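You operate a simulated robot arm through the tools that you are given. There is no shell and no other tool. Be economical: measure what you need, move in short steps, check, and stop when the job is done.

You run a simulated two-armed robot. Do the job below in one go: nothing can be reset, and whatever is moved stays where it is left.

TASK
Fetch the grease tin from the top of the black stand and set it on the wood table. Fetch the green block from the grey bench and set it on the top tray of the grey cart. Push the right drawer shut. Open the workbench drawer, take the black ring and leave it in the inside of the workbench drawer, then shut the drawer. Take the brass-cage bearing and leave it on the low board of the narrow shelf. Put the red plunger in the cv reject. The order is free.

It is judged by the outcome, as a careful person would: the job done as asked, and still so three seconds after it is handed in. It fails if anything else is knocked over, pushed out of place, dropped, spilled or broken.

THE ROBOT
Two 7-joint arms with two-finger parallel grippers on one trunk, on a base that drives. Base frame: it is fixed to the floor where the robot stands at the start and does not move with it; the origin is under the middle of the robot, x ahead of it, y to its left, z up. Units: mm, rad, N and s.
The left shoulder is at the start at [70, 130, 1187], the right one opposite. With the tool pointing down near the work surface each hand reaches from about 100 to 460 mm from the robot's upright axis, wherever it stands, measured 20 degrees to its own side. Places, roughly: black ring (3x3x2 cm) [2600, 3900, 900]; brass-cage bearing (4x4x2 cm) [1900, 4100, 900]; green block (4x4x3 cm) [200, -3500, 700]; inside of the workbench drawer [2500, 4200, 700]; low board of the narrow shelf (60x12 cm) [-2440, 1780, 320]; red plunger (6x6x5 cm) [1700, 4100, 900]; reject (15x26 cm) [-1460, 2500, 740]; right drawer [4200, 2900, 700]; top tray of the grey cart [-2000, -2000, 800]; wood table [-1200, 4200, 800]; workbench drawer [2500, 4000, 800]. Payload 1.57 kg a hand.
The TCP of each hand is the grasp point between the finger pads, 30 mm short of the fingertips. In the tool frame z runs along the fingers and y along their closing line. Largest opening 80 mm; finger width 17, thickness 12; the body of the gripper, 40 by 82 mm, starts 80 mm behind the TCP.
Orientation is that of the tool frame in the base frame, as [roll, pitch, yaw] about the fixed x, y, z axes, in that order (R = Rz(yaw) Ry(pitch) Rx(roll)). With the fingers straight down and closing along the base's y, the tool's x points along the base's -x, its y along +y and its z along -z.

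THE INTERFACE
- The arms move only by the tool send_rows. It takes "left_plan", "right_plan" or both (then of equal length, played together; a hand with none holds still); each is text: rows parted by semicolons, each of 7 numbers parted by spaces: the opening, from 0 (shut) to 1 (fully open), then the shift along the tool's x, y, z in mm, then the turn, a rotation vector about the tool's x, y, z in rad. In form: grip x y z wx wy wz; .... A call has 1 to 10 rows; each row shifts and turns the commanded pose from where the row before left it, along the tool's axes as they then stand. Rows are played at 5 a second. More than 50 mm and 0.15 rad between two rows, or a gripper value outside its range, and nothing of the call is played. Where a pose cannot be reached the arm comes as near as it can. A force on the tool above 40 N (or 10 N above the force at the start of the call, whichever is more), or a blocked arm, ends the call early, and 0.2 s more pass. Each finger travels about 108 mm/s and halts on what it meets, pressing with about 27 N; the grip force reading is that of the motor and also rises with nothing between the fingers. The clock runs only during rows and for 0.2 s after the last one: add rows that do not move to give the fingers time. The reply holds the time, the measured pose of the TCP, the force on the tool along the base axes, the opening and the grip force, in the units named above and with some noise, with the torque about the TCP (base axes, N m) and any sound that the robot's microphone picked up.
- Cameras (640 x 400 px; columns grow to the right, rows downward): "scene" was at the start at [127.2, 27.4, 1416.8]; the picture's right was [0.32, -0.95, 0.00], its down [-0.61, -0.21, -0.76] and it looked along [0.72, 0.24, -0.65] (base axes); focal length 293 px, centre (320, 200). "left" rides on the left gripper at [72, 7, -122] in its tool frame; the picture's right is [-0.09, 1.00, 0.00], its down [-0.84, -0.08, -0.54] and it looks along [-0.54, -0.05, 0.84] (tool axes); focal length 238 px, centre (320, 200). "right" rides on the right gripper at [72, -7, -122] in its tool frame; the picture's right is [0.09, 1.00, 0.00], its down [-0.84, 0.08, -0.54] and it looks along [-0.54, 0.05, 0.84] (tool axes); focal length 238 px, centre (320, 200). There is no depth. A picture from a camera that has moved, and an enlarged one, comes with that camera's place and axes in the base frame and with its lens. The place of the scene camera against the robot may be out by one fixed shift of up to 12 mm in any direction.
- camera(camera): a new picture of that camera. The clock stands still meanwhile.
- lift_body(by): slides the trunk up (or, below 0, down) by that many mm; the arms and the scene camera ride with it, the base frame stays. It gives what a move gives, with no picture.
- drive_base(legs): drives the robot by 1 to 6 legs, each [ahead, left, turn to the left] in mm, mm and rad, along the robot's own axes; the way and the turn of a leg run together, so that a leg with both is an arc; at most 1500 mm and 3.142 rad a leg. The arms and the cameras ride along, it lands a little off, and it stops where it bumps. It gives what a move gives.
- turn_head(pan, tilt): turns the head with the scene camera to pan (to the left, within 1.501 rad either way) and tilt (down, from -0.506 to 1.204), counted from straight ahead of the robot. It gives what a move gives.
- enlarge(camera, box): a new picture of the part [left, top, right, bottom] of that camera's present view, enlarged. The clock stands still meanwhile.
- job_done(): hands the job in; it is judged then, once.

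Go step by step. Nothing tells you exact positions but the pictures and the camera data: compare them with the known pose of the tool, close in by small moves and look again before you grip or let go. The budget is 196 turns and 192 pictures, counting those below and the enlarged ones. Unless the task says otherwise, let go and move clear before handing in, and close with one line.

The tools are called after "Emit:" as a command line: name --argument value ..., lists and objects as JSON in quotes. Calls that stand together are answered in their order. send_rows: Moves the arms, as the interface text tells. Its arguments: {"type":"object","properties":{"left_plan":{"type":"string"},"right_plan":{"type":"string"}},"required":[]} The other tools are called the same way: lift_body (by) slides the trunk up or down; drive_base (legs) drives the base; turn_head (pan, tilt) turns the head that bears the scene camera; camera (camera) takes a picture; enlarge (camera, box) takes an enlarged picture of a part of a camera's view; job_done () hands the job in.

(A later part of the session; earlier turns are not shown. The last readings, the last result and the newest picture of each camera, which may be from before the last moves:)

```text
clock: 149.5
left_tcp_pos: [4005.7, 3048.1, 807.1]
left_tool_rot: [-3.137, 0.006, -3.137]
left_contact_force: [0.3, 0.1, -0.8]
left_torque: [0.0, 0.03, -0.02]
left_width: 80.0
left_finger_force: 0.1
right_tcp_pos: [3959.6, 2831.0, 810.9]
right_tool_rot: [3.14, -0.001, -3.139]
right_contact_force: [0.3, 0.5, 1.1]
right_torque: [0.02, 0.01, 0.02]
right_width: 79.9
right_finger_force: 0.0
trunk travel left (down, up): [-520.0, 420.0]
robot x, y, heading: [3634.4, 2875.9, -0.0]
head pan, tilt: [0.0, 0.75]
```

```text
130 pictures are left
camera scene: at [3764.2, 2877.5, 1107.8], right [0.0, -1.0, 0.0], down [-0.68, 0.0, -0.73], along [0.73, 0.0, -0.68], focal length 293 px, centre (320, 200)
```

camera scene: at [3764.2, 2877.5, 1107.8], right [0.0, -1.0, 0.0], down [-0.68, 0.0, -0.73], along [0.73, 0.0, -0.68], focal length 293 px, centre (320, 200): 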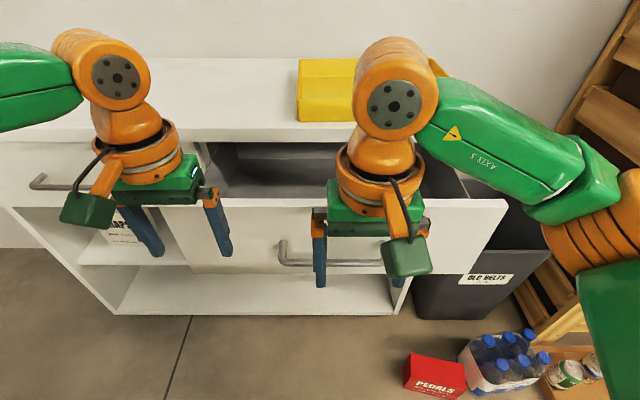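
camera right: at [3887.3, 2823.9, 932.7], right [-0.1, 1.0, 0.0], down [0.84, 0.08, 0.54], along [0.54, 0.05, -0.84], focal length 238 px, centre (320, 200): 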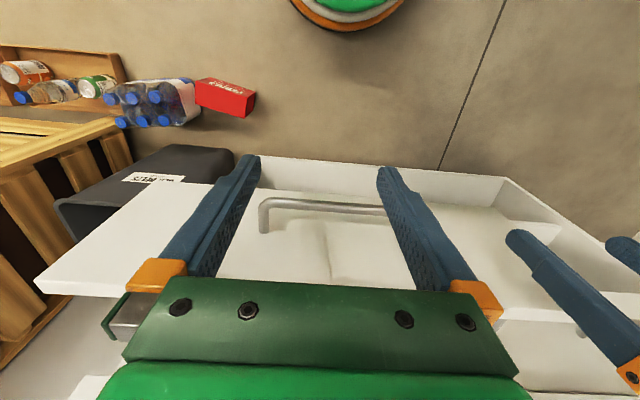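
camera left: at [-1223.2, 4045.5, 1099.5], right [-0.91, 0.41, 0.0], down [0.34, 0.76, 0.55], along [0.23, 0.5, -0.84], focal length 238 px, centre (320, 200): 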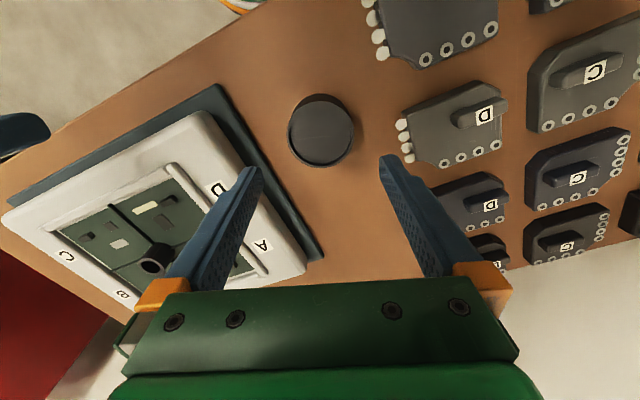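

The drawer face top is about z 785, handle about 690. I close the right fingers and tilt the tool forward so that the tips lead.

Emit:
send_rows --right_plan "0 0 0 0 0 -0.15 0; 0 0 0 0 0 -0.15 0; 0 0 0 0 0 -0.15 0; 0 0 0 0 0 -0.15 0; 0 0 0 0 0 -0.15 0; 0 0 0 0 0 -0.15 0; 0 0 0 0 0 0 0"

Emit:
camera --camera "right"

Emit:
camera --camera "scene"

```text
clock: 151.1
left_tcp_pos: [4005.1, 3046.7, 806.3]
left_tool_rot: [-3.135, 0.008, -3.137]
left_contact_force: [-1.0, -0.5, 0.2]
left_torque: [-0.01, 0.01, -0.02]
left_width: 80.1
left_finger_force: 0.1
right_tcp_pos: [3959.4, 2832.4, 812.5]
right_tool_rot: [3.141, 0.898, -3.14]
right_contact_force: [0.2, -0.6, 0.6]
right_torque: [-0.01, 0.0, -0.03]
right_width: 0.0
right_finger_force: 21.3
trunk travel left (down, up): [-520.0, 420.0]
robot x, y, heading: [3635.5, 2879.0, 0.0]
head pan, tilt: [0.0, 0.75]
```

```text
129 pictures are left
camera right: at [3819.5, 2824.5, 830.7], right [-0.06, 1.0, -0.07], down [0.1, 0.08, 0.99], along [0.99, 0.05, -0.1], focal length 238 px, centre (320, 200)
```

right: 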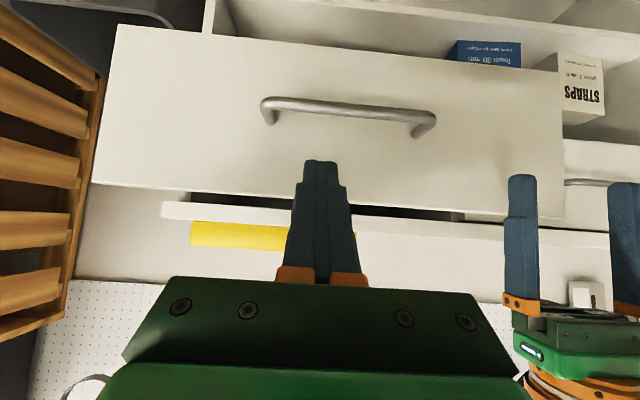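

```text
128 pictures are left
camera scene: at [3764.3, 2877.3, 1107.7], right [0.0, -1.0, 0.0], down [-0.68, 0.0, -0.73], along [0.73, 0.0, -0.68], focal length 293 px, centre (320, 200)
```

scene: 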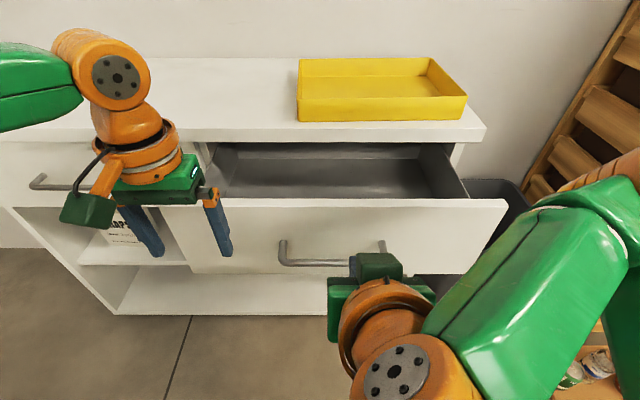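

The tips lead now. I lower them to about z 743 (between handle and top edge) and drive ahead to push.

Emit:
send_rows --right_plan "0 19.5 0 15.5 0 0 0; 0 19.5 0 15.5 0 0 0; 0 0 0 0 0 0 0"

Emit:
drive_base --legs '[[230, 0, 0]]'

Emit:
camera --camera "scene"

Emit:
camera --camera "right"

```text
clock: 151.9
left_tcp_pos: [4005.7, 3046.9, 808.3]
left_tool_rot: [-3.136, 0.007, -3.136]
left_contact_force: [-0.7, 0.3, 0.8]
left_torque: [-0.03, -0.02, 0.01]
left_width: 80.2
left_finger_force: 0.0
right_tcp_pos: [3965.7, 2840.4, 764.1]
right_tool_rot: [3.14, 0.898, -3.141]
right_contact_force: [0.4, -0.9, 0.4]
right_torque: [0.04, 0.0, -0.03]
right_width: 0.0
right_finger_force: 21.3
right hand out of reach, approached as far as the arm can: row 1
trunk travel left (down, up): [-520.0, 420.0]
robot x, y, heading: [3633.4, 2877.4, 0.002]
head pan, tilt: [0.0, 0.75]
```

```text
clock: 153.6
left_tcp_pos: [4221.1, 3045.6, 807.2]
left_tool_rot: [-3.136, -0.009, 3.141]
left_contact_force: [-0.4, -0.1, 1.4]
left_torque: [-0.03, -0.01, -0.02]
left_width: 79.9
left_finger_force: 0.0
right_tcp_pos: [4185.1, 2838.7, 766.3]
right_tool_rot: [-3.141, 0.9, -3.141]
right_contact_force: [-0.8, 0.4, 0.1]
right_torque: [-0.03, 0.0, -0.01]
right_width: 0.0
right_finger_force: 21.4
trunk travel left (down, up): [-520.0, 420.0]
robot x, y, heading: [3854.2, 2874.6, 0.001]
head pan, tilt: [0.0, 0.75]
stopped in leg 1: the force on the tool passed its limit at 56 N (the readings are from after the stop); the commanded pose is now the measured one
```

```text
127 pictures are left
camera scene: at [3983.7, 2877.6, 1107.7], right [0.0, -1.0, 0.0], down [-0.68, 0.0, -0.73], along [0.73, 0.0, -0.68], focal length 293 px, centre (320, 200)
```

scene: 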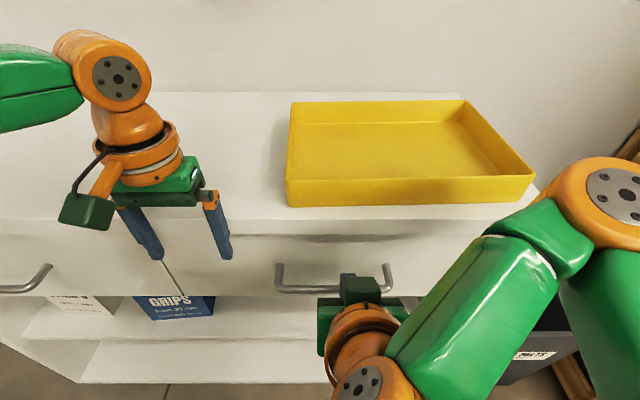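

```text
126 pictures are left
camera right: at [4044.9, 2833.1, 784.0], right [-0.06, 1.0, -0.07], down [0.1, 0.08, 0.99], along [0.99, 0.05, -0.1], focal length 238 px, centre (320, 200)
```

right: 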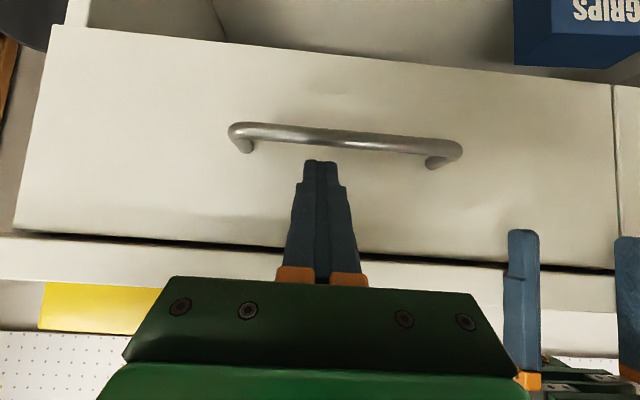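

The push stopped at 56 N; the drawer looks shut or nearly. I look closely at its edges.

Emit:
enlarge --camera "right" --box '[540, 60, 640, 300]'

Emit:
enlarge --camera "right" --box '[0, 0, 180, 280]'

Emit:
enlarge --camera "scene" --box '[200, 180, 420, 320]'

```text
1.67 times, centred on (590, 180) of right
camera zoom: at [4044.9, 2833.1, 784.0], right [-0.06, 1.0, -0.07], down [0.1, 0.08, 0.99], along [0.99, 0.05, -0.1], focal length 397 px, centre (-130, 233)
```

zoom: 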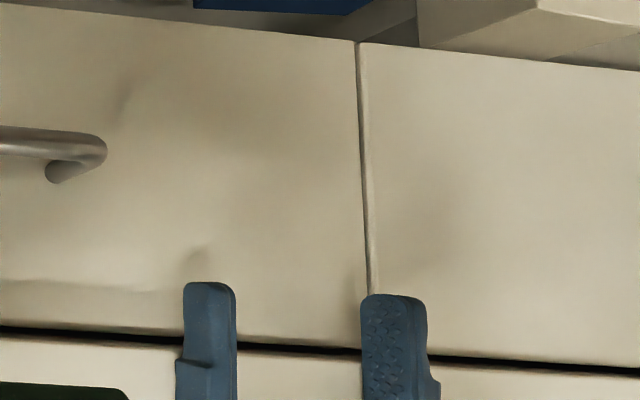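

```text
1.43 times, centred on (90, 140) of right
camera zoom: at [4044.9, 2833.1, 784.0], right [-0.06, 1.0, -0.07], down [0.1, 0.08, 0.99], along [0.99, 0.05, -0.1], focal length 340 px, centre (649, 286)
```

zoom: 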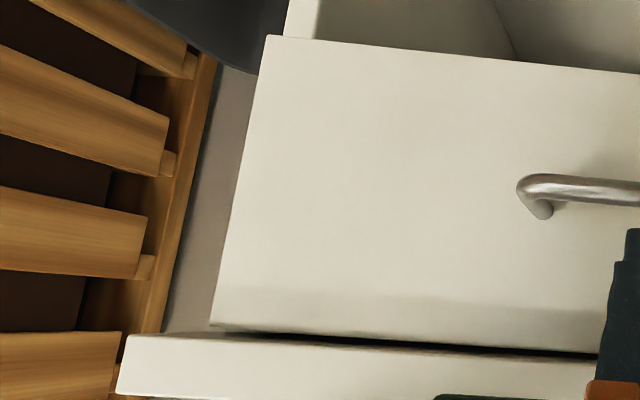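

```text
2.86 times, centred on (310, 250) of scene
camera zoom: at [3983.7, 2877.6, 1107.7], right [0.0, -1.0, 0.0], down [-0.68, 0.0, -0.73], along [0.73, 0.0, -0.68], focal length 836 px, centre (349, 57)
```

zoom: 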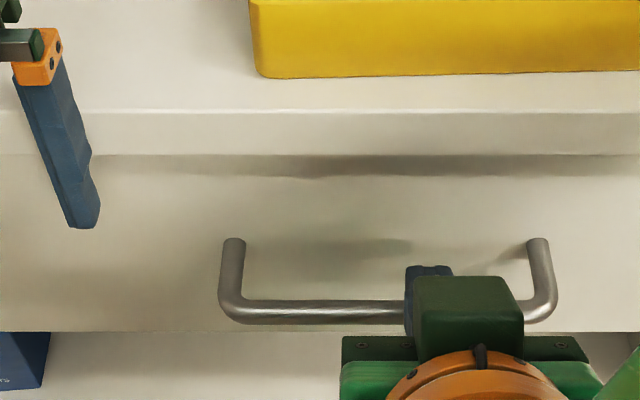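

The right drawer's face is flush with its neighbour: shut. I back off, set the tool upright again and raise the trunk.

Emit:
drive_base --legs '[[-350, 0, 0]]'

Emit:
send_rows --right_plan "0 0 0 0 0 0.15 0; 0.3 0 0 0 0 0.15 0; 0.6 0 0 0 0 0.15 0; 1 0 0 0 0 0.15 0; 1 0 0 0 0 0.15 0; 1 0 0 0 0 0.15 0; 1 0 0 0 0 0 0"

Emit:
lift_body --by 370

Emit:
camera --camera "scene"

```text
clock: 155.9
left_tcp_pos: [3865.7, 3046.5, 806.5]
left_tool_rot: [-3.138, -0.008, 3.139]
left_contact_force: [0.7, 0.1, -0.8]
left_torque: [0.0, 0.0, 0.04]
left_width: 79.7
left_finger_force: 0.0
right_tcp_pos: [3828.2, 2838.8, 764.1]
right_tool_rot: [3.14, 0.897, 3.141]
right_contact_force: [-1.6, -0.4, 0.6]
right_torque: [0.04, -0.04, 0.01]
right_width: 0.0
right_finger_force: 21.6
trunk travel left (down, up): [-520.0, 420.0]
robot x, y, heading: [3495.8, 2878.3, -0.001]
head pan, tilt: [0.0, 0.75]
```

```text
clock: 157.5
left_tcp_pos: [3864.3, 3045.4, 807.4]
left_tool_rot: [-3.138, -0.007, 3.14]
left_contact_force: [0.3, 0.5, -0.2]
left_torque: [0.01, -0.01, 0.0]
left_width: 80.1
left_finger_force: 0.0
right_tcp_pos: [3827.9, 2838.4, 764.4]
right_tool_rot: [3.14, -0.002, 3.141]
right_contact_force: [0.2, -0.5, 1.0]
right_torque: [-0.02, -0.01, -0.02]
right_width: 79.8
right_finger_force: 0.1
trunk travel left (down, up): [-520.0, 420.0]
robot x, y, heading: [3497.8, 2874.8, -0.004]
head pan, tilt: [0.0, 0.75]
```

```text
clock: 161.1
left_tcp_pos: [3864.6, 3046.4, 1175.9]
left_tool_rot: [-3.139, -0.012, 3.14]
left_contact_force: [-0.7, 0.3, -0.2]
left_torque: [0.0, 0.0, 0.0]
left_width: 80.0
left_finger_force: 0.1
right_tcp_pos: [3828.1, 2838.8, 1134.1]
right_tool_rot: [-3.141, 0.001, 3.139]
right_contact_force: [0.4, 0.0, 0.5]
right_torque: [0.03, 0.0, 0.02]
right_width: 80.1
right_finger_force: 0.1
trunk travel left (down, up): [-890.0, 50.0]
robot x, y, heading: [3497.2, 2877.1, 0.001]
head pan, tilt: [0.0, 0.75]
```

```text
122 pictures are left
camera scene: at [3627.2, 2877.3, 1477.7], right [0.0, -1.0, 0.0], down [-0.68, 0.0, -0.73], along [0.73, 0.0, -0.68], focal length 293 px, centre (320, 200)
```

scene: 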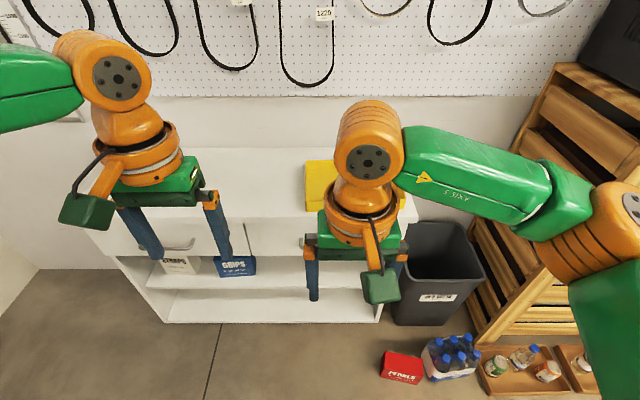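

The drawer is shut. Next I go to the workbench and face it near x = 2500.

Emit:
drive_base --legs '[[-990, 400, 0], [0, 0, 1.57]]'

Emit:
turn_head --pan 0 --tilt 0.65

Emit:
camera --camera "scene"

Emit:
turn_head --pan 0.8 --tilt 0.5

Emit:
camera --camera "scene"

```text
clock: 170.3
left_tcp_pos: [2337.3, 3622.8, 1177.1]
left_tool_rot: [-3.137, -0.011, -1.571]
left_contact_force: [0.1, 0.9, -0.1]
left_torque: [0.02, -0.01, 0.01]
left_width: 80.3
left_finger_force: 0.0
right_tcp_pos: [2543.9, 3586.6, 1134.0]
right_tool_rot: [3.141, 0.0, -1.57]
right_contact_force: [0.2, 0.4, -0.3]
right_torque: [0.0, 0.01, 0.01]
right_width: 79.8
right_finger_force: 0.1
trunk travel left (down, up): [-890.0, 50.0]
robot x, y, heading: [2503.6, 3256.9, 1.573]
head pan, tilt: [0.0, 0.75]
```

```text
clock: 171.0
left_tcp_pos: [2337.1, 3621.7, 1177.5]
left_tool_rot: [-3.139, -0.011, -1.571]
left_contact_force: [-0.8, 0.2, 0.8]
left_torque: [-0.01, -0.01, -0.01]
left_width: 79.9
left_finger_force: 0.1
right_tcp_pos: [2543.6, 3587.0, 1136.0]
right_tool_rot: [3.141, 0.001, -1.57]
right_contact_force: [-0.1, -0.6, -0.2]
right_torque: [0.0, 0.01, -0.04]
right_width: 79.9
right_finger_force: 0.0
trunk travel left (down, up): [-890.0, 50.0]
robot x, y, heading: [2507.7, 3250.5, 1.57]
head pan, tilt: [0.0, 0.649]
```

```text
121 pictures are left
camera scene: at [2502.7, 3392.4, 1486.3], right [1.0, 0.0, 0.0], down [0.0, -0.61, -0.8], along [0.0, 0.8, -0.61], focal length 293 px, centre (320, 200)
```

scene: 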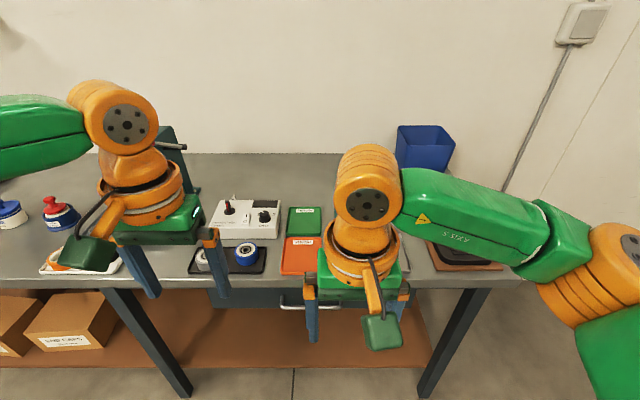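

```text
clock: 172.1
left_tcp_pos: [2337.9, 3622.5, 1176.3]
left_tool_rot: [-3.138, -0.011, -1.572]
left_contact_force: [0.9, 0.3, 0.1]
left_torque: [0.01, -0.04, 0.0]
left_width: 80.0
left_finger_force: 0.1
right_tcp_pos: [2544.1, 3585.7, 1135.3]
right_tool_rot: [3.141, 0.001, -1.57]
right_contact_force: [0.4, 0.2, 0.2]
right_torque: [0.03, -0.02, 0.01]
right_width: 79.6
right_finger_force: 0.1
trunk travel left (down, up): [-890.0, 50.0]
robot x, y, heading: [2507.0, 3260.6, 1.574]
head pan, tilt: [0.799, 0.499]
```

```text
120 pictures are left
camera scene: at [2437.6, 3369.0, 1499.7], right [0.7, 0.72, 0.0], down [0.34, -0.33, -0.88], along [-0.63, 0.61, -0.48], focal length 293 px, centre (320, 200)
```

scene: 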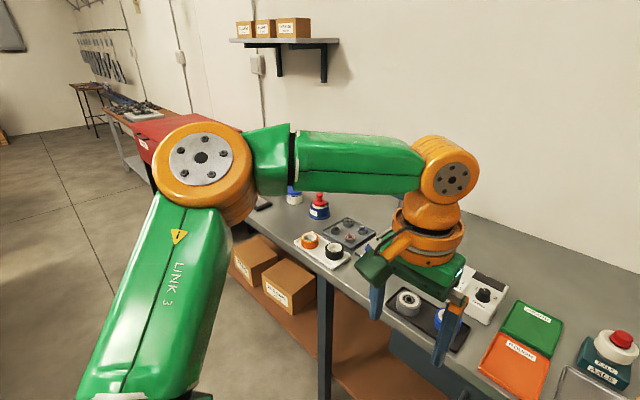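

There are many similar items. I enlarge the groups to tell ring, bearing and plunger apart.

Emit:
enlarge --camera "scene" --box '[270, 175, 400, 275]'

Emit:
turn_head --pan 0 --tilt 0.65

Emit:
enlarge --camera "scene" --box '[180, 190, 340, 300]'

Emit:
enlarge --camera "scene" --box '[380, 220, 520, 320]'

Emit:
camera --camera "right"

```text
4.00 times, centred on (335, 225) of scene
camera zoom: at [2437.6, 3369.0, 1499.7], right [0.7, 0.72, 0.0], down [0.34, -0.33, -0.88], along [-0.63, 0.61, -0.48], focal length 1171 px, centre (260, 100)
```

zoom: 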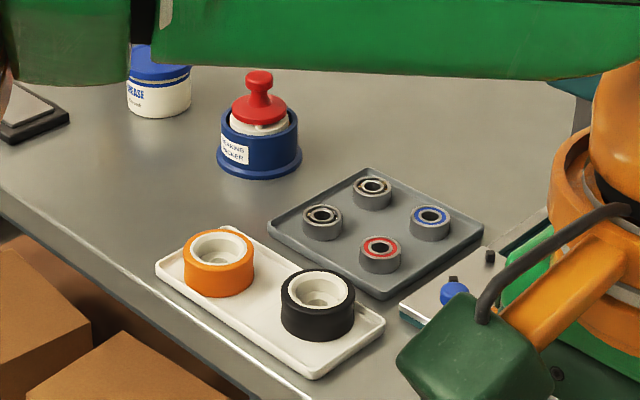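

```text
clock: 173.3
left_tcp_pos: [2337.6, 3622.5, 1177.0]
left_tool_rot: [-3.136, -0.012, -1.571]
left_contact_force: [0.5, 0.3, -0.2]
left_torque: [0.01, 0.01, -0.01]
left_width: 79.9
left_finger_force: 0.1
right_tcp_pos: [2543.6, 3586.3, 1135.3]
right_tool_rot: [3.141, 0.0, -1.57]
right_contact_force: [0.1, 0.1, -0.5]
right_torque: [0.01, 0.0, -0.01]
right_width: 79.9
right_finger_force: 0.1
trunk travel left (down, up): [-890.0, 50.0]
robot x, y, heading: [2507.7, 3254.2, 1.573]
head pan, tilt: [0.0, 0.649]
```

```text
3.64 times, centred on (260, 245) of scene
camera zoom: at [2502.5, 3392.3, 1486.3], right [1.0, 0.0, 0.0], down [0.0, -0.6, -0.8], along [0.0, 0.8, -0.6], focal length 1064 px, centre (538, 36)
```

zoom: 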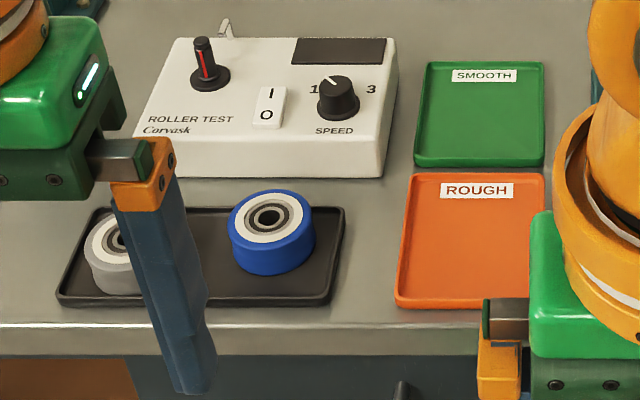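

```text
4.00 times, centred on (450, 270) of scene
camera zoom: at [2502.5, 3392.3, 1486.3], right [1.0, 0.0, 0.0], down [0.0, -0.6, -0.8], along [0.0, 0.8, -0.6], focal length 1171 px, centre (-200, -80)
```

zoom: 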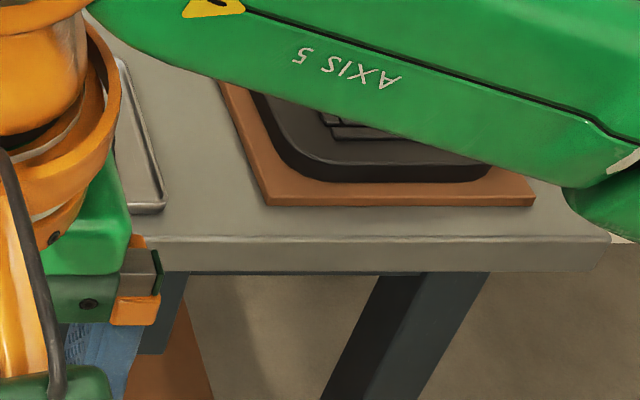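

```text
116 pictures are left
camera right: at [2550.8, 3515.0, 1256.4], right [-1.0, -0.09, 0.0], down [-0.08, 0.84, 0.54], along [-0.05, 0.54, -0.84], focal length 238 px, centre (320, 200)
```

right: 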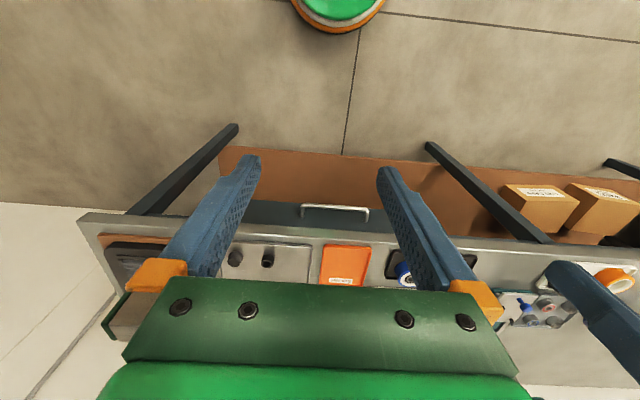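

The rings named "black ring" seem to be the small dark things on a metal tray near x = 2650. I enlarge that.

Emit:
enlarge --camera "right" --box '[190, 230, 330, 300]'

Emit:
enlarge --camera "right" --box '[270, 190, 400, 290]'

```text
4.57 times, centred on (260, 265) of right
camera zoom: at [2550.8, 3515.0, 1256.4], right [-1.0, -0.09, 0.0], down [-0.08, 0.84, 0.54], along [-0.05, 0.54, -0.84], focal length 1090 px, centre (594, -97)
```

zoom: 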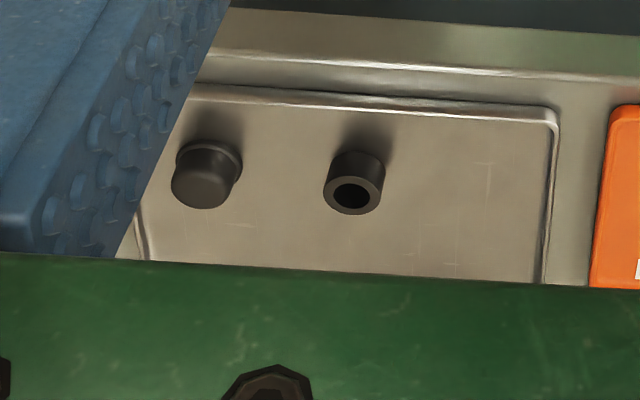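

```text
4.00 times, centred on (335, 240) of right
camera zoom: at [2550.8, 3515.0, 1256.4], right [-1.0, -0.09, 0.0], down [-0.08, 0.84, 0.54], along [-0.05, 0.54, -0.84], focal length 953 px, centre (260, 40)
```

zoom: 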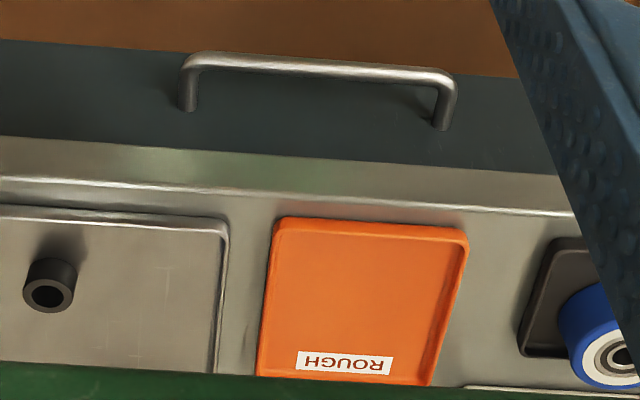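

The black ring is the bush with a hole at about [2631, 3931]; its neighbour is a solid cap. I will pick it first with the right hand while the drawer is shut, so I move in and lower.

Emit:
drive_base --legs '[[270, 20, 0]]'

Emit:
lift_body --by -100

Emit:
send_rows --right_plan "0.6 -15 -35 0 0 0 0; 0.6 -15 -35 0 0 0 0; 0.6 -20 -30 0 0 0 0; 0.6 0 0 0 0 0 0"

Emit:
camera --camera "right"

Emit:
camera --camera "scene"

```text
clock: 175.2
left_tcp_pos: [2318.9, 3888.4, 1178.2]
left_tool_rot: [-3.137, -0.008, -1.572]
left_contact_force: [-0.1, 0.7, 0.5]
left_torque: [0.04, -0.02, 0.03]
left_width: 80.0
left_finger_force: 0.0
right_tcp_pos: [2524.3, 3853.9, 1135.5]
right_tool_rot: [-3.141, 0.001, -1.57]
right_contact_force: [-0.1, 0.1, -0.5]
right_torque: [0.04, -0.03, -0.01]
right_width: 79.9
right_finger_force: 0.1
trunk travel left (down, up): [-890.0, 50.0]
robot x, y, heading: [2484.8, 3523.3, 1.574]
head pan, tilt: [0.0, 0.649]
```

```text
clock: 176.5
left_tcp_pos: [2317.8, 3890.8, 1077.5]
left_tool_rot: [-3.138, -0.011, -1.571]
left_contact_force: [-1.8, 0.6, 1.1]
left_torque: [0.0, 0.01, -0.01]
left_width: 80.0
left_finger_force: 0.0
right_tcp_pos: [2524.0, 3855.7, 1034.7]
right_tool_rot: [3.141, 0.0, -1.569]
right_contact_force: [-0.2, -0.7, 0.4]
right_torque: [-0.06, -0.02, -0.01]
right_width: 80.1
right_finger_force: 0.2
trunk travel left (down, up): [-790.0, 150.0]
robot x, y, heading: [2487.5, 3524.0, 1.57]
head pan, tilt: [0.0, 0.649]
```

```text
clock: 177.5
left_tcp_pos: [2317.3, 3892.5, 1076.5]
left_tool_rot: [-3.136, -0.01, -1.571]
left_contact_force: [0.0, -0.2, -1.0]
left_torque: [0.01, 0.02, 0.0]
left_width: 79.7
left_finger_force: 0.0
right_tcp_pos: [2625.0, 3907.9, 1031.8]
right_tool_rot: [3.141, -0.002, -1.571]
right_contact_force: [-1.0, -0.9, -0.3]
right_torque: [-0.01, 0.02, -0.02]
right_width: 48.0
right_finger_force: 0.0
trunk travel left (down, up): [-790.0, 150.0]
robot x, y, heading: [2486.4, 3524.1, 1.569]
head pan, tilt: [0.0, 0.649]
```

```text
113 pictures are left
camera right: at [2632.3, 3835.3, 1153.9], right [-1.0, -0.09, 0.0], down [-0.08, 0.84, 0.54], along [-0.05, 0.54, -0.84], focal length 238 px, centre (320, 200)
```

right: 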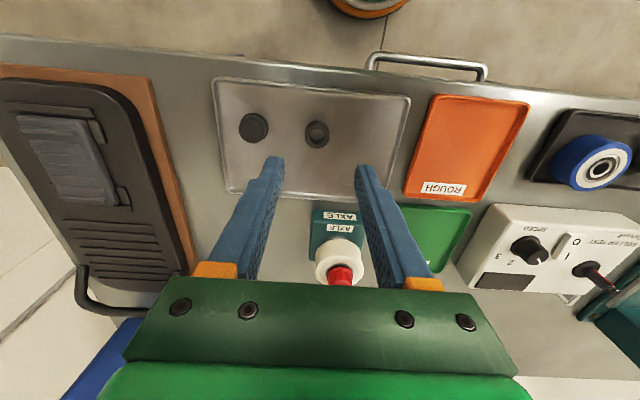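

```text
112 pictures are left
camera scene: at [2482.3, 3661.8, 1386.3], right [1.0, 0.0, 0.0], down [0.0, -0.6, -0.8], along [0.0, 0.8, -0.6], focal length 293 px, centre (320, 200)
```

scene: 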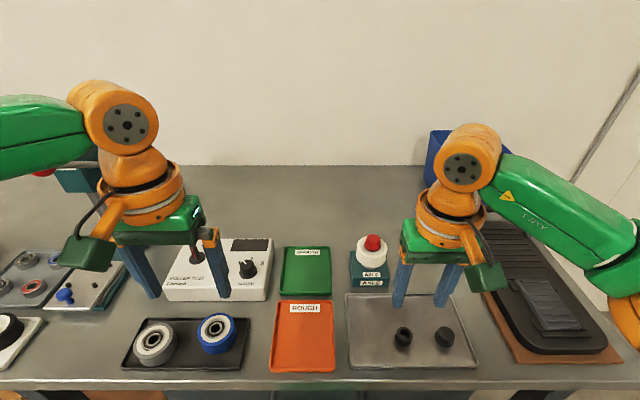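

The ring is at about [2628, 3913], top near 900. I centre over it and go down to fingertips 920, then check.

Emit:
send_rows --right_plan "0.6 -5 -3 0 0 0 0; 0.6 0 0 40 0 0 0; 0.6 0 0 40 0 0 0; 0.6 0 0 0 0 0 0"

Emit:
camera --camera "right"

```text
clock: 178.5
left_tcp_pos: [2317.2, 3891.9, 1077.1]
left_tool_rot: [-3.137, -0.009, -1.572]
left_contact_force: [0.2, 0.4, -0.1]
left_torque: [-0.01, -0.01, 0.02]
left_width: 79.9
left_finger_force: 0.1
right_tcp_pos: [2626.6, 3912.3, 953.2]
right_tool_rot: [-3.141, 0.0, -1.572]
right_contact_force: [0.5, 0.8, 0.6]
right_torque: [0.01, -0.01, 0.02]
right_width: 48.2
right_finger_force: 0.0
trunk travel left (down, up): [-790.0, 150.0]
robot x, y, heading: [2487.4, 3527.6, 1.566]
head pan, tilt: [0.0, 0.649]
```

```text
111 pictures are left
camera right: at [2633.3, 3840.2, 1075.0], right [-1.0, -0.09, 0.0], down [-0.08, 0.84, 0.54], along [-0.05, 0.54, -0.84], focal length 238 px, centre (320, 200)
```

right: 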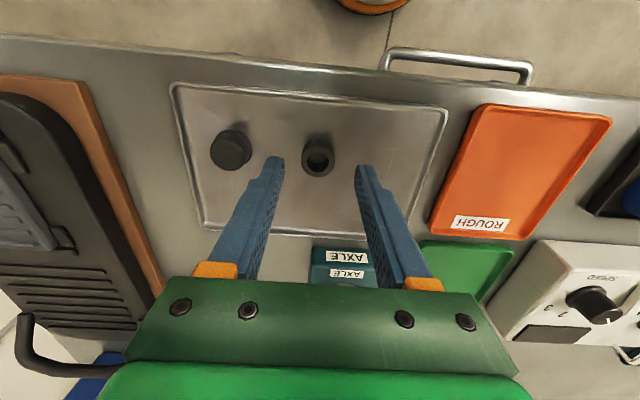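

Well centred. I go down until the tips are just above the tray, then close.

Emit:
send_rows --right_plan "0.6 -1 -1 20 0 0 0; 0.6 0 0 12 0 0 0; 0.6 0 0 4 0 0 0; 0.6 0 0 2 0 0 0; 0.6 0 0 0 0 0 0"

Emit:
enlarge --camera "right" --box '[220, 110, 420, 250]'

```text
clock: 179.7
left_tcp_pos: [2318.2, 3892.1, 1077.0]
left_tool_rot: [-3.138, -0.011, -1.569]
left_contact_force: [0.5, -0.2, -0.3]
left_torque: [0.01, 0.0, -0.01]
left_width: 79.9
left_finger_force: 0.0
right_tcp_pos: [2627.5, 3912.9, 915.2]
right_tool_rot: [3.141, 0.0, -1.57]
right_contact_force: [-0.1, 0.3, -0.3]
right_torque: [-0.01, 0.0, 0.06]
right_width: 48.2
right_finger_force: 0.1
trunk travel left (down, up): [-790.0, 150.0]
robot x, y, heading: [2484.9, 3524.9, 1.572]
head pan, tilt: [0.0, 0.649]
```

```text
2.86 times, centred on (320, 180) of right
camera zoom: at [2634.6, 3840.7, 1037.9], right [-1.0, -0.09, 0.0], down [-0.08, 0.84, 0.54], along [-0.05, 0.54, -0.84], focal length 681 px, centre (320, 257)
```

zoom: 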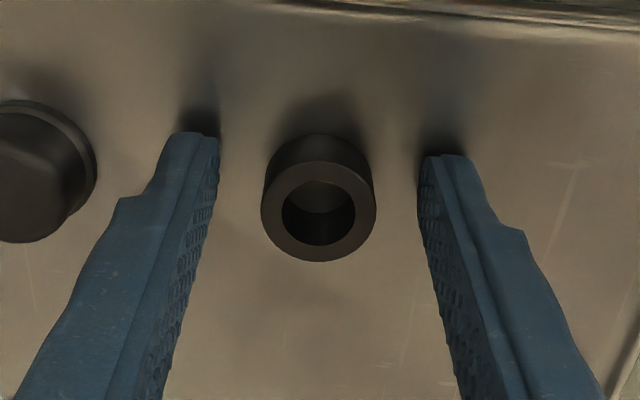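

Emit:
send_rows --right_plan "0.6 0 0 3 0 0 0; 0.45 0 0 0 0 0 0; 0.3 0 0 0 0 0 0; 0.1 0 0 0 0 0 0; 0.1 0 0 0 0 0 0; 0.1 0 0 -5 0 0 0; 0.1 0 0 -15 0 0 0; 0.1 0 0 -30 0 0 0; 0.1 0 0 -40 0 0 0; 0.1 0 0 0 0 0 0"

Emit:
camera --camera "right"

```text
clock: 181.9
left_tcp_pos: [2317.0, 3892.5, 1077.1]
left_tool_rot: [-3.138, -0.011, -1.57]
left_contact_force: [-0.7, -0.4, 0.1]
left_torque: [0.02, -0.01, 0.02]
left_width: 79.9
left_finger_force: 0.0
right_tcp_pos: [2628.4, 3912.3, 1001.8]
right_tool_rot: [3.141, 0.0, -1.57]
right_contact_force: [0.6, -0.3, 0.4]
right_torque: [0.05, -0.03, 0.0]
right_width: 23.3
right_finger_force: 26.6
trunk travel left (down, up): [-790.0, 150.0]
robot x, y, heading: [2488.3, 3526.1, 1.571]
head pan, tilt: [0.0, 0.649]
```

```text
109 pictures are left
camera right: at [2634.6, 3840.0, 1123.7], right [-1.0, -0.09, 0.0], down [-0.08, 0.84, 0.54], along [-0.05, 0.54, -0.84], focal length 238 px, centre (320, 200)
```

right: 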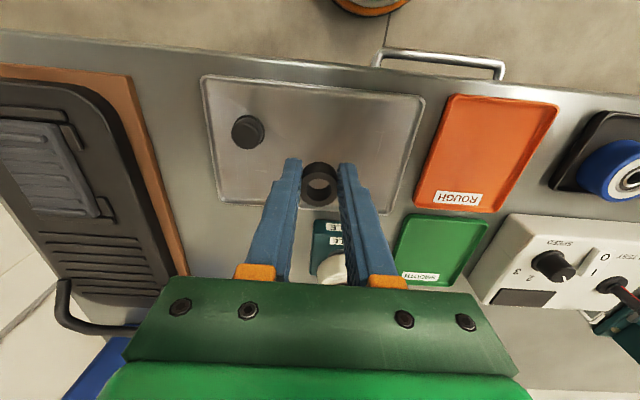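

The ring is held (23 mm). Now the drawer: I back off and turn the left hand so its fingers point forward with the closing line upright, to grip the handle bar.

Emit:
drive_base --legs '[[-290, -125, 0]]'

Emit:
lift_body --by -180

Emit:
send_rows --left_plan "1 0 0 0 0 -0.148 0; 1 0 0 0 0 -0.148 0; 1 0 0 0 0 -0.148 0; 1 0 0 0 0 -0.148 0; 1 0 0 0 0 -0.148 0; 1 0 0 0 0 -0.148 0; 1 0 0 0 0 -0.148 0; 1 0 0 0 0 -0.148 0; 1 0 0 0 0 -0.148 0; 1 0 0 0 0 -0.148 0"

Emit:
camera --camera "left"

Emit:
camera --camera "scene"

```text
clock: 184.0
left_tcp_pos: [2444.5, 3602.6, 1076.1]
left_tool_rot: [-3.136, -0.012, -1.566]
left_contact_force: [0.4, -0.4, -0.2]
left_torque: [-0.04, 0.0, 0.02]
left_width: 80.0
left_finger_force: 0.0
right_tcp_pos: [2754.8, 3623.1, 1001.3]
right_tool_rot: [3.14, -0.001, -1.565]
right_contact_force: [0.2, 0.7, 1.1]
right_torque: [-0.02, -0.05, 0.0]
right_width: 23.2
right_finger_force: 26.9
trunk travel left (down, up): [-790.0, 150.0]
robot x, y, heading: [2618.3, 3237.2, 1.577]
head pan, tilt: [0.0, 0.649]
```

```text
clock: 186.0
left_tcp_pos: [2444.9, 3600.7, 896.9]
left_tool_rot: [-3.138, -0.012, -1.566]
left_contact_force: [-0.3, -0.1, -0.5]
left_torque: [-0.03, 0.0, -0.02]
left_width: 80.3
left_finger_force: 0.1
right_tcp_pos: [2755.1, 3621.1, 822.1]
right_tool_rot: [3.141, 0.0, -1.565]
right_contact_force: [0.1, -0.8, 0.3]
right_torque: [-0.02, -0.02, 0.0]
right_width: 23.1
right_finger_force: 26.7
trunk travel left (down, up): [-610.0, 330.0]
robot x, y, heading: [2618.9, 3235.8, 1.58]
head pan, tilt: [0.0, 0.649]
```

```text
clock: 188.2
left_tcp_pos: [2454.5, 3682.0, 918.4]
left_tool_rot: [-3.075, 1.471, -1.497]
left_contact_force: [0.5, 0.7, 0.2]
left_torque: [-0.02, 0.0, 0.0]
left_width: 80.2
left_finger_force: 0.0
left hand out of reach, approached as far as the arm can: row 6, 7, 8, 9
right_tcp_pos: [2755.7, 3620.3, 821.4]
right_tool_rot: [3.141, -0.002, -1.565]
right_contact_force: [0.2, 0.1, -0.6]
right_torque: [-0.02, -0.02, 0.04]
right_width: 22.9
right_finger_force: 27.0
trunk travel left (down, up): [-610.0, 330.0]
robot x, y, heading: [2616.4, 3232.0, 1.577]
head pan, tilt: [0.0, 0.649]
```

```text
108 pictures are left
camera left: at [2448.4, 3554.0, 859.3], right [-1.0, 0.0, 0.09], down [0.07, -0.46, 0.89], along [0.04, 0.89, 0.45], focal length 238 px, centre (320, 200)
```

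left: 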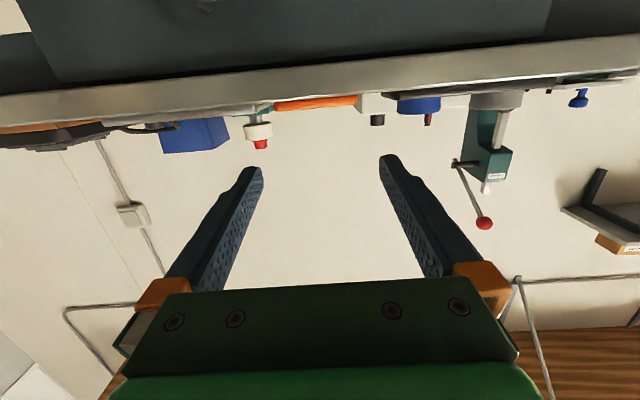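

```text
107 pictures are left
camera scene: at [2611.5, 3371.4, 1206.3], right [1.0, 0.0, 0.0], down [0.0, -0.61, -0.8], along [0.0, 0.8, -0.61], focal length 293 px, centre (320, 200)
```

scene: 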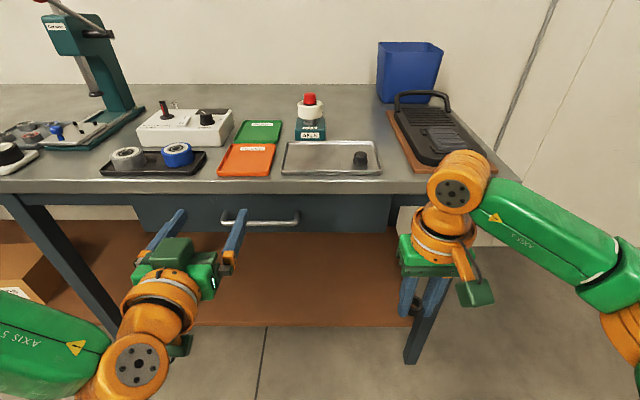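

The hand points forward; the handle bar is at about [2485, 3832, 796]. I roll the left hand to set its closing line upright.

Emit:
send_rows --left_plan "0.7 0 0 0 0 0 0.148; 0.7 0 0 0 0 0 0.148; 0.7 0 0 0 0 0 0.148; 0.7 0 0 0 0 0 0.148; 0.7 0 0 0 0 0 0.148; 0.7 0 0 0 0 0 0.148; 0.7 0 0 0 0 0 0.148; 0.7 0 0 0 0 0 0.148; 0.7 0 0 0 0 0 0.148; 0.7 0 0 0 0 0 0.148"

Emit:
camera --camera "left"

Emit:
camera --camera "scene"

```text
clock: 190.4
left_tcp_pos: [2455.9, 3681.0, 918.9]
left_tool_rot: [1.672, 0.093, -3.127]
left_contact_force: [0.7, 0.8, 0.3]
left_torque: [-0.02, 0.03, -0.01]
left_width: 56.1
left_finger_force: 0.0
right_tcp_pos: [2756.1, 3622.8, 821.1]
right_tool_rot: [3.14, 0.0, -1.566]
right_contact_force: [0.7, 1.1, -0.4]
right_torque: [0.02, 0.02, -0.02]
right_width: 23.3
right_finger_force: 27.1
trunk travel left (down, up): [-610.0, 330.0]
robot x, y, heading: [2615.7, 3235.5, 1.577]
head pan, tilt: [0.0, 0.649]
```

```text
106 pictures are left
camera left: at [2383.3, 3560.6, 931.9], right [0.0, 0.1, 0.99], down [0.84, -0.54, 0.05], along [0.54, 0.84, -0.08], focal length 238 px, centre (320, 200)
```

left: 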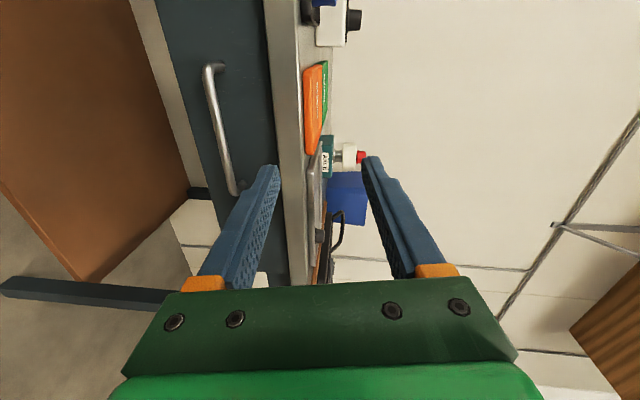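

```text
105 pictures are left
camera scene: at [2612.0, 3370.8, 1206.3], right [1.0, 0.0, 0.0], down [0.0, -0.6, -0.8], along [0.0, 0.8, -0.6], focal length 293 px, centre (320, 200)
```

scene: 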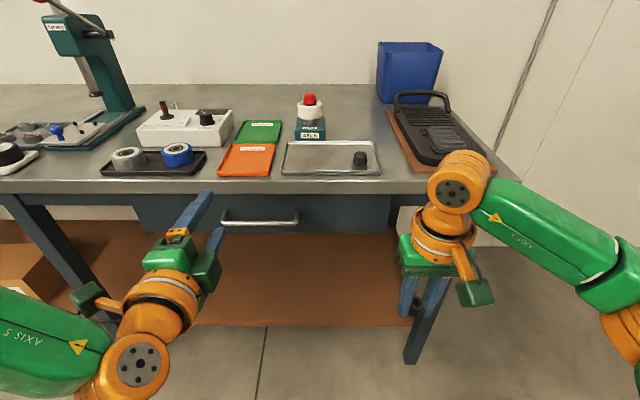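

The left hand is now in the right attitude. I bring it down level with the bar, a few cm in front of it.

Emit:
send_rows --left_plan "0.7 -12 -45 0 0 0 0; 0.7 -12 -45 0 0 0 0; 0.7 0 -38 20 0 0 0; 0.7 0 0 40 0 0 0; 0.7 0 0 0 0 0 0"

Emit:
camera --camera "left"

Emit:
enlarge --camera "scene" --box '[160, 160, 360, 300]'

```text
clock: 191.6
left_tcp_pos: [2443.3, 3728.2, 853.0]
left_tool_rot: [1.672, 0.094, -3.127]
left_contact_force: [0.3, -0.3, 0.4]
left_torque: [0.01, 0.02, -0.02]
left_width: 55.9
left_finger_force: 0.0
left hand out of reach, approached as far as the arm can: row 2, 3, 4
right_tcp_pos: [2754.8, 3621.6, 821.8]
right_tool_rot: [3.141, -0.001, -1.566]
right_contact_force: [0.6, 0.0, 0.0]
right_torque: [-0.02, 0.01, 0.0]
right_width: 23.3
right_finger_force: 27.5
trunk travel left (down, up): [-610.0, 330.0]
robot x, y, heading: [2620.1, 3233.6, 1.576]
head pan, tilt: [0.0, 0.649]
```

```text
104 pictures are left
camera left: at [2371.8, 3608.9, 864.2], right [0.0, 0.1, 0.99], down [0.84, -0.54, 0.06], along [0.54, 0.84, -0.08], focal length 238 px, centre (320, 200)
```

left: 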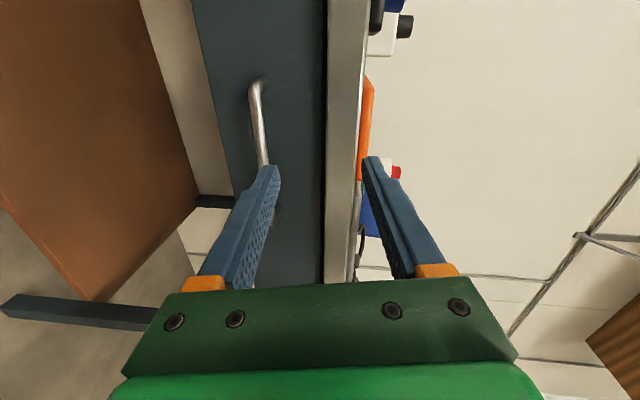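

```text
2.86 times, centred on (260, 230) of scene
camera zoom: at [2611.6, 3370.3, 1206.4], right [1.0, 0.0, 0.0], down [0.0, -0.6, -0.8], along [0.0, 0.8, -0.6], focal length 836 px, centre (491, 114)
```

zoom: 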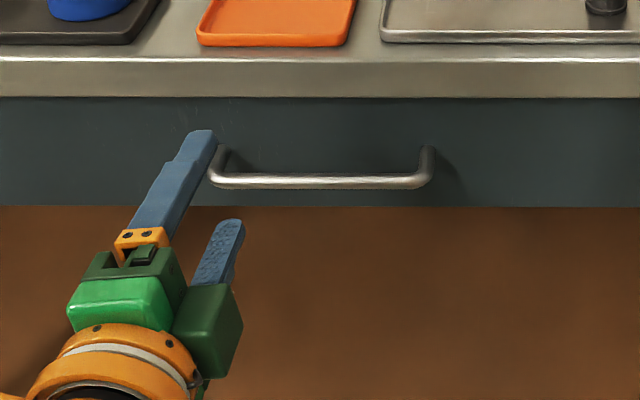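

The arm cannot go lower itself, so I lower the trunk by 60 and shift the base 37 mm right; I narrow the opening to 40 mm.

Emit:
lift_body --by -60

Emit:
drive_base --legs '[[0, -37, 0]]'

Emit:
send_rows --left_plan "0.5 0 0 0 0 0 0; 0.5 0 0 0 0 0 0"

Emit:
camera --camera "left"

Emit:
enlarge --camera "scene" --box '[160, 130, 360, 270]'

```text
clock: 192.6
left_tcp_pos: [2443.3, 3729.9, 791.1]
left_tool_rot: [1.672, 0.095, -3.127]
left_contact_force: [-0.3, 0.7, 0.5]
left_torque: [-0.02, 0.01, -0.01]
left_width: 56.0
left_finger_force: 0.0
right_tcp_pos: [2755.2, 3621.0, 762.4]
right_tool_rot: [-3.142, 0.0, -1.563]
right_contact_force: [-0.2, -0.4, -0.1]
right_torque: [-0.02, -0.01, -0.01]
right_width: 23.5
right_finger_force: 27.0
trunk travel left (down, up): [-550.0, 390.0]
robot x, y, heading: [2615.6, 3233.7, 1.574]
head pan, tilt: [0.0, 0.649]
```

```text
clock: 193.5
left_tcp_pos: [2481.7, 3729.0, 792.0]
left_tool_rot: [1.673, 0.096, -3.128]
left_contact_force: [-1.0, 0.4, 0.0]
left_torque: [0.02, -0.01, 0.0]
left_width: 56.1
left_finger_force: 0.0
right_tcp_pos: [2793.2, 3621.6, 762.3]
right_tool_rot: [3.141, 0.002, -1.567]
right_contact_force: [-0.4, -0.3, 0.0]
right_torque: [-0.01, 0.0, 0.01]
right_width: 23.2
right_finger_force: 27.2
trunk travel left (down, up): [-550.0, 390.0]
robot x, y, heading: [2651.4, 3233.9, 1.573]
head pan, tilt: [0.0, 0.649]
```

```text
clock: 194.1
left_tcp_pos: [2481.6, 3731.0, 791.5]
left_tool_rot: [1.672, 0.093, -3.13]
left_contact_force: [-0.3, -0.2, -0.2]
left_torque: [0.01, -0.03, 0.0]
left_width: 40.2
left_finger_force: 0.2
right_tcp_pos: [2793.4, 3621.8, 761.7]
right_tool_rot: [-3.14, 0.0, -1.566]
right_contact_force: [0.0, -0.8, -0.5]
right_torque: [0.01, 0.06, -0.01]
right_width: 23.4
right_finger_force: 26.6
trunk travel left (down, up): [-550.0, 390.0]
robot x, y, heading: [2655.9, 3234.3, 1.572]
head pan, tilt: [0.0, 0.649]
```

```text
102 pictures are left
camera left: at [2409.8, 3609.3, 804.1], right [0.0, 0.1, 0.99], down [0.84, -0.54, 0.06], along [0.54, 0.84, -0.08], focal length 238 px, centre (320, 200)
```

left: 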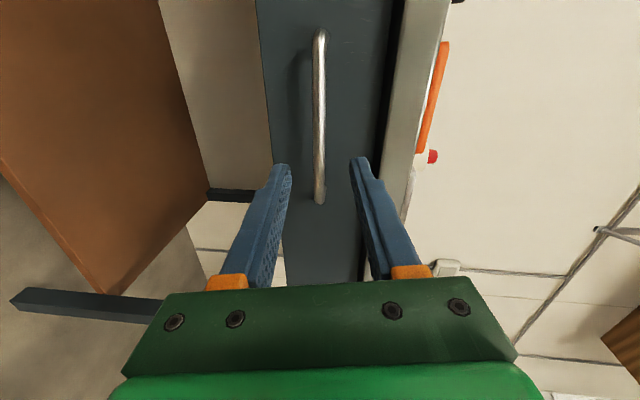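

```text
2.86 times, centred on (260, 200) of scene
camera zoom: at [2649.5, 3371.0, 1146.3], right [1.0, 0.0, 0.0], down [0.0, -0.6, -0.8], along [0.0, 0.8, -0.6], focal length 836 px, centre (491, 200)
```

zoom: 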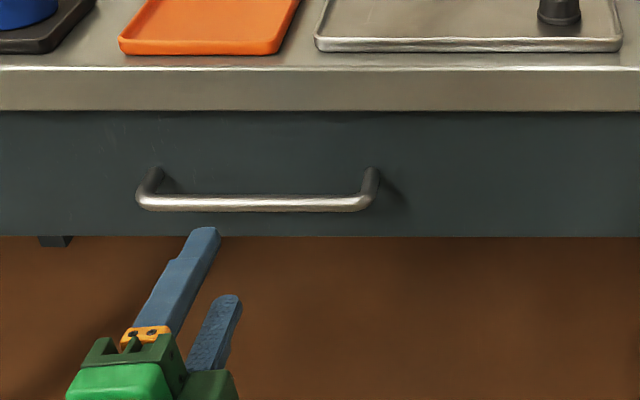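

The bar lies right between the fingers (z about 780). I lower 8 mm and advance with the base.

Emit:
lift_body --by -8

Emit:
drive_base --legs '[[75, 0, 0]]'

Emit:
camera --camera "left"

Emit:
enlarge --camera "scene" --box '[160, 130, 360, 270]'

```text
clock: 194.7
left_tcp_pos: [2482.5, 3730.0, 783.6]
left_tool_rot: [1.672, 0.095, -3.128]
left_contact_force: [-0.1, 0.4, -0.7]
left_torque: [-0.02, 0.01, -0.01]
left_width: 39.9
left_finger_force: 0.2
right_tcp_pos: [2792.9, 3621.7, 753.9]
right_tool_rot: [3.141, 0.0, -1.567]
right_contact_force: [0.5, -0.1, -0.1]
right_torque: [-0.02, 0.01, 0.02]
right_width: 23.3
right_finger_force: 26.8
trunk travel left (down, up): [-542.0, 398.0]
robot x, y, heading: [2649.4, 3233.8, 1.576]
head pan, tilt: [0.0, 0.649]
```

```text
clock: 195.7
left_tcp_pos: [2483.4, 3805.3, 783.9]
left_tool_rot: [1.671, 0.094, -3.132]
left_contact_force: [-0.1, 0.1, -1.5]
left_torque: [0.01, 0.04, -0.01]
left_width: 40.0
left_finger_force: 0.1
right_tcp_pos: [2793.7, 3694.9, 755.2]
right_tool_rot: [3.141, 0.0, -1.57]
right_contact_force: [0.4, 0.7, 0.7]
right_torque: [0.01, 0.0, 0.03]
right_width: 23.4
right_finger_force: 26.9
trunk travel left (down, up): [-542.0, 398.0]
robot x, y, heading: [2652.2, 3309.6, 1.577]
head pan, tilt: [0.0, 0.649]
```

```text
100 pictures are left
camera left: at [2410.1, 3685.1, 796.0], right [0.0, 0.1, 0.99], down [0.84, -0.54, 0.06], along [0.54, 0.84, -0.08], focal length 238 px, centre (320, 200)
```

left: 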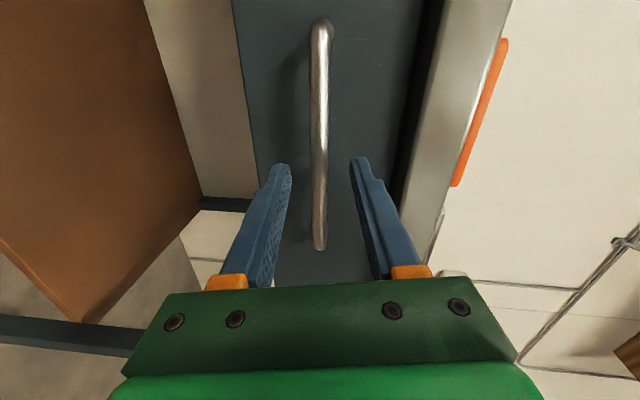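

```text
2.86 times, centred on (260, 200) of scene
camera zoom: at [2649.2, 3446.3, 1138.3], right [1.0, 0.0, 0.0], down [0.0, -0.6, -0.8], along [0.0, 0.8, -0.6], focal length 836 px, centre (491, 200)
```

zoom: 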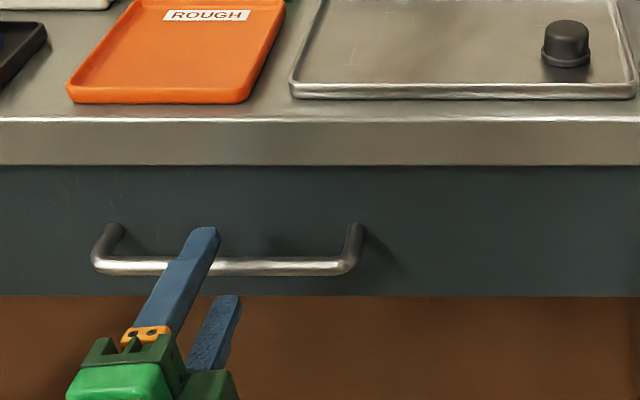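

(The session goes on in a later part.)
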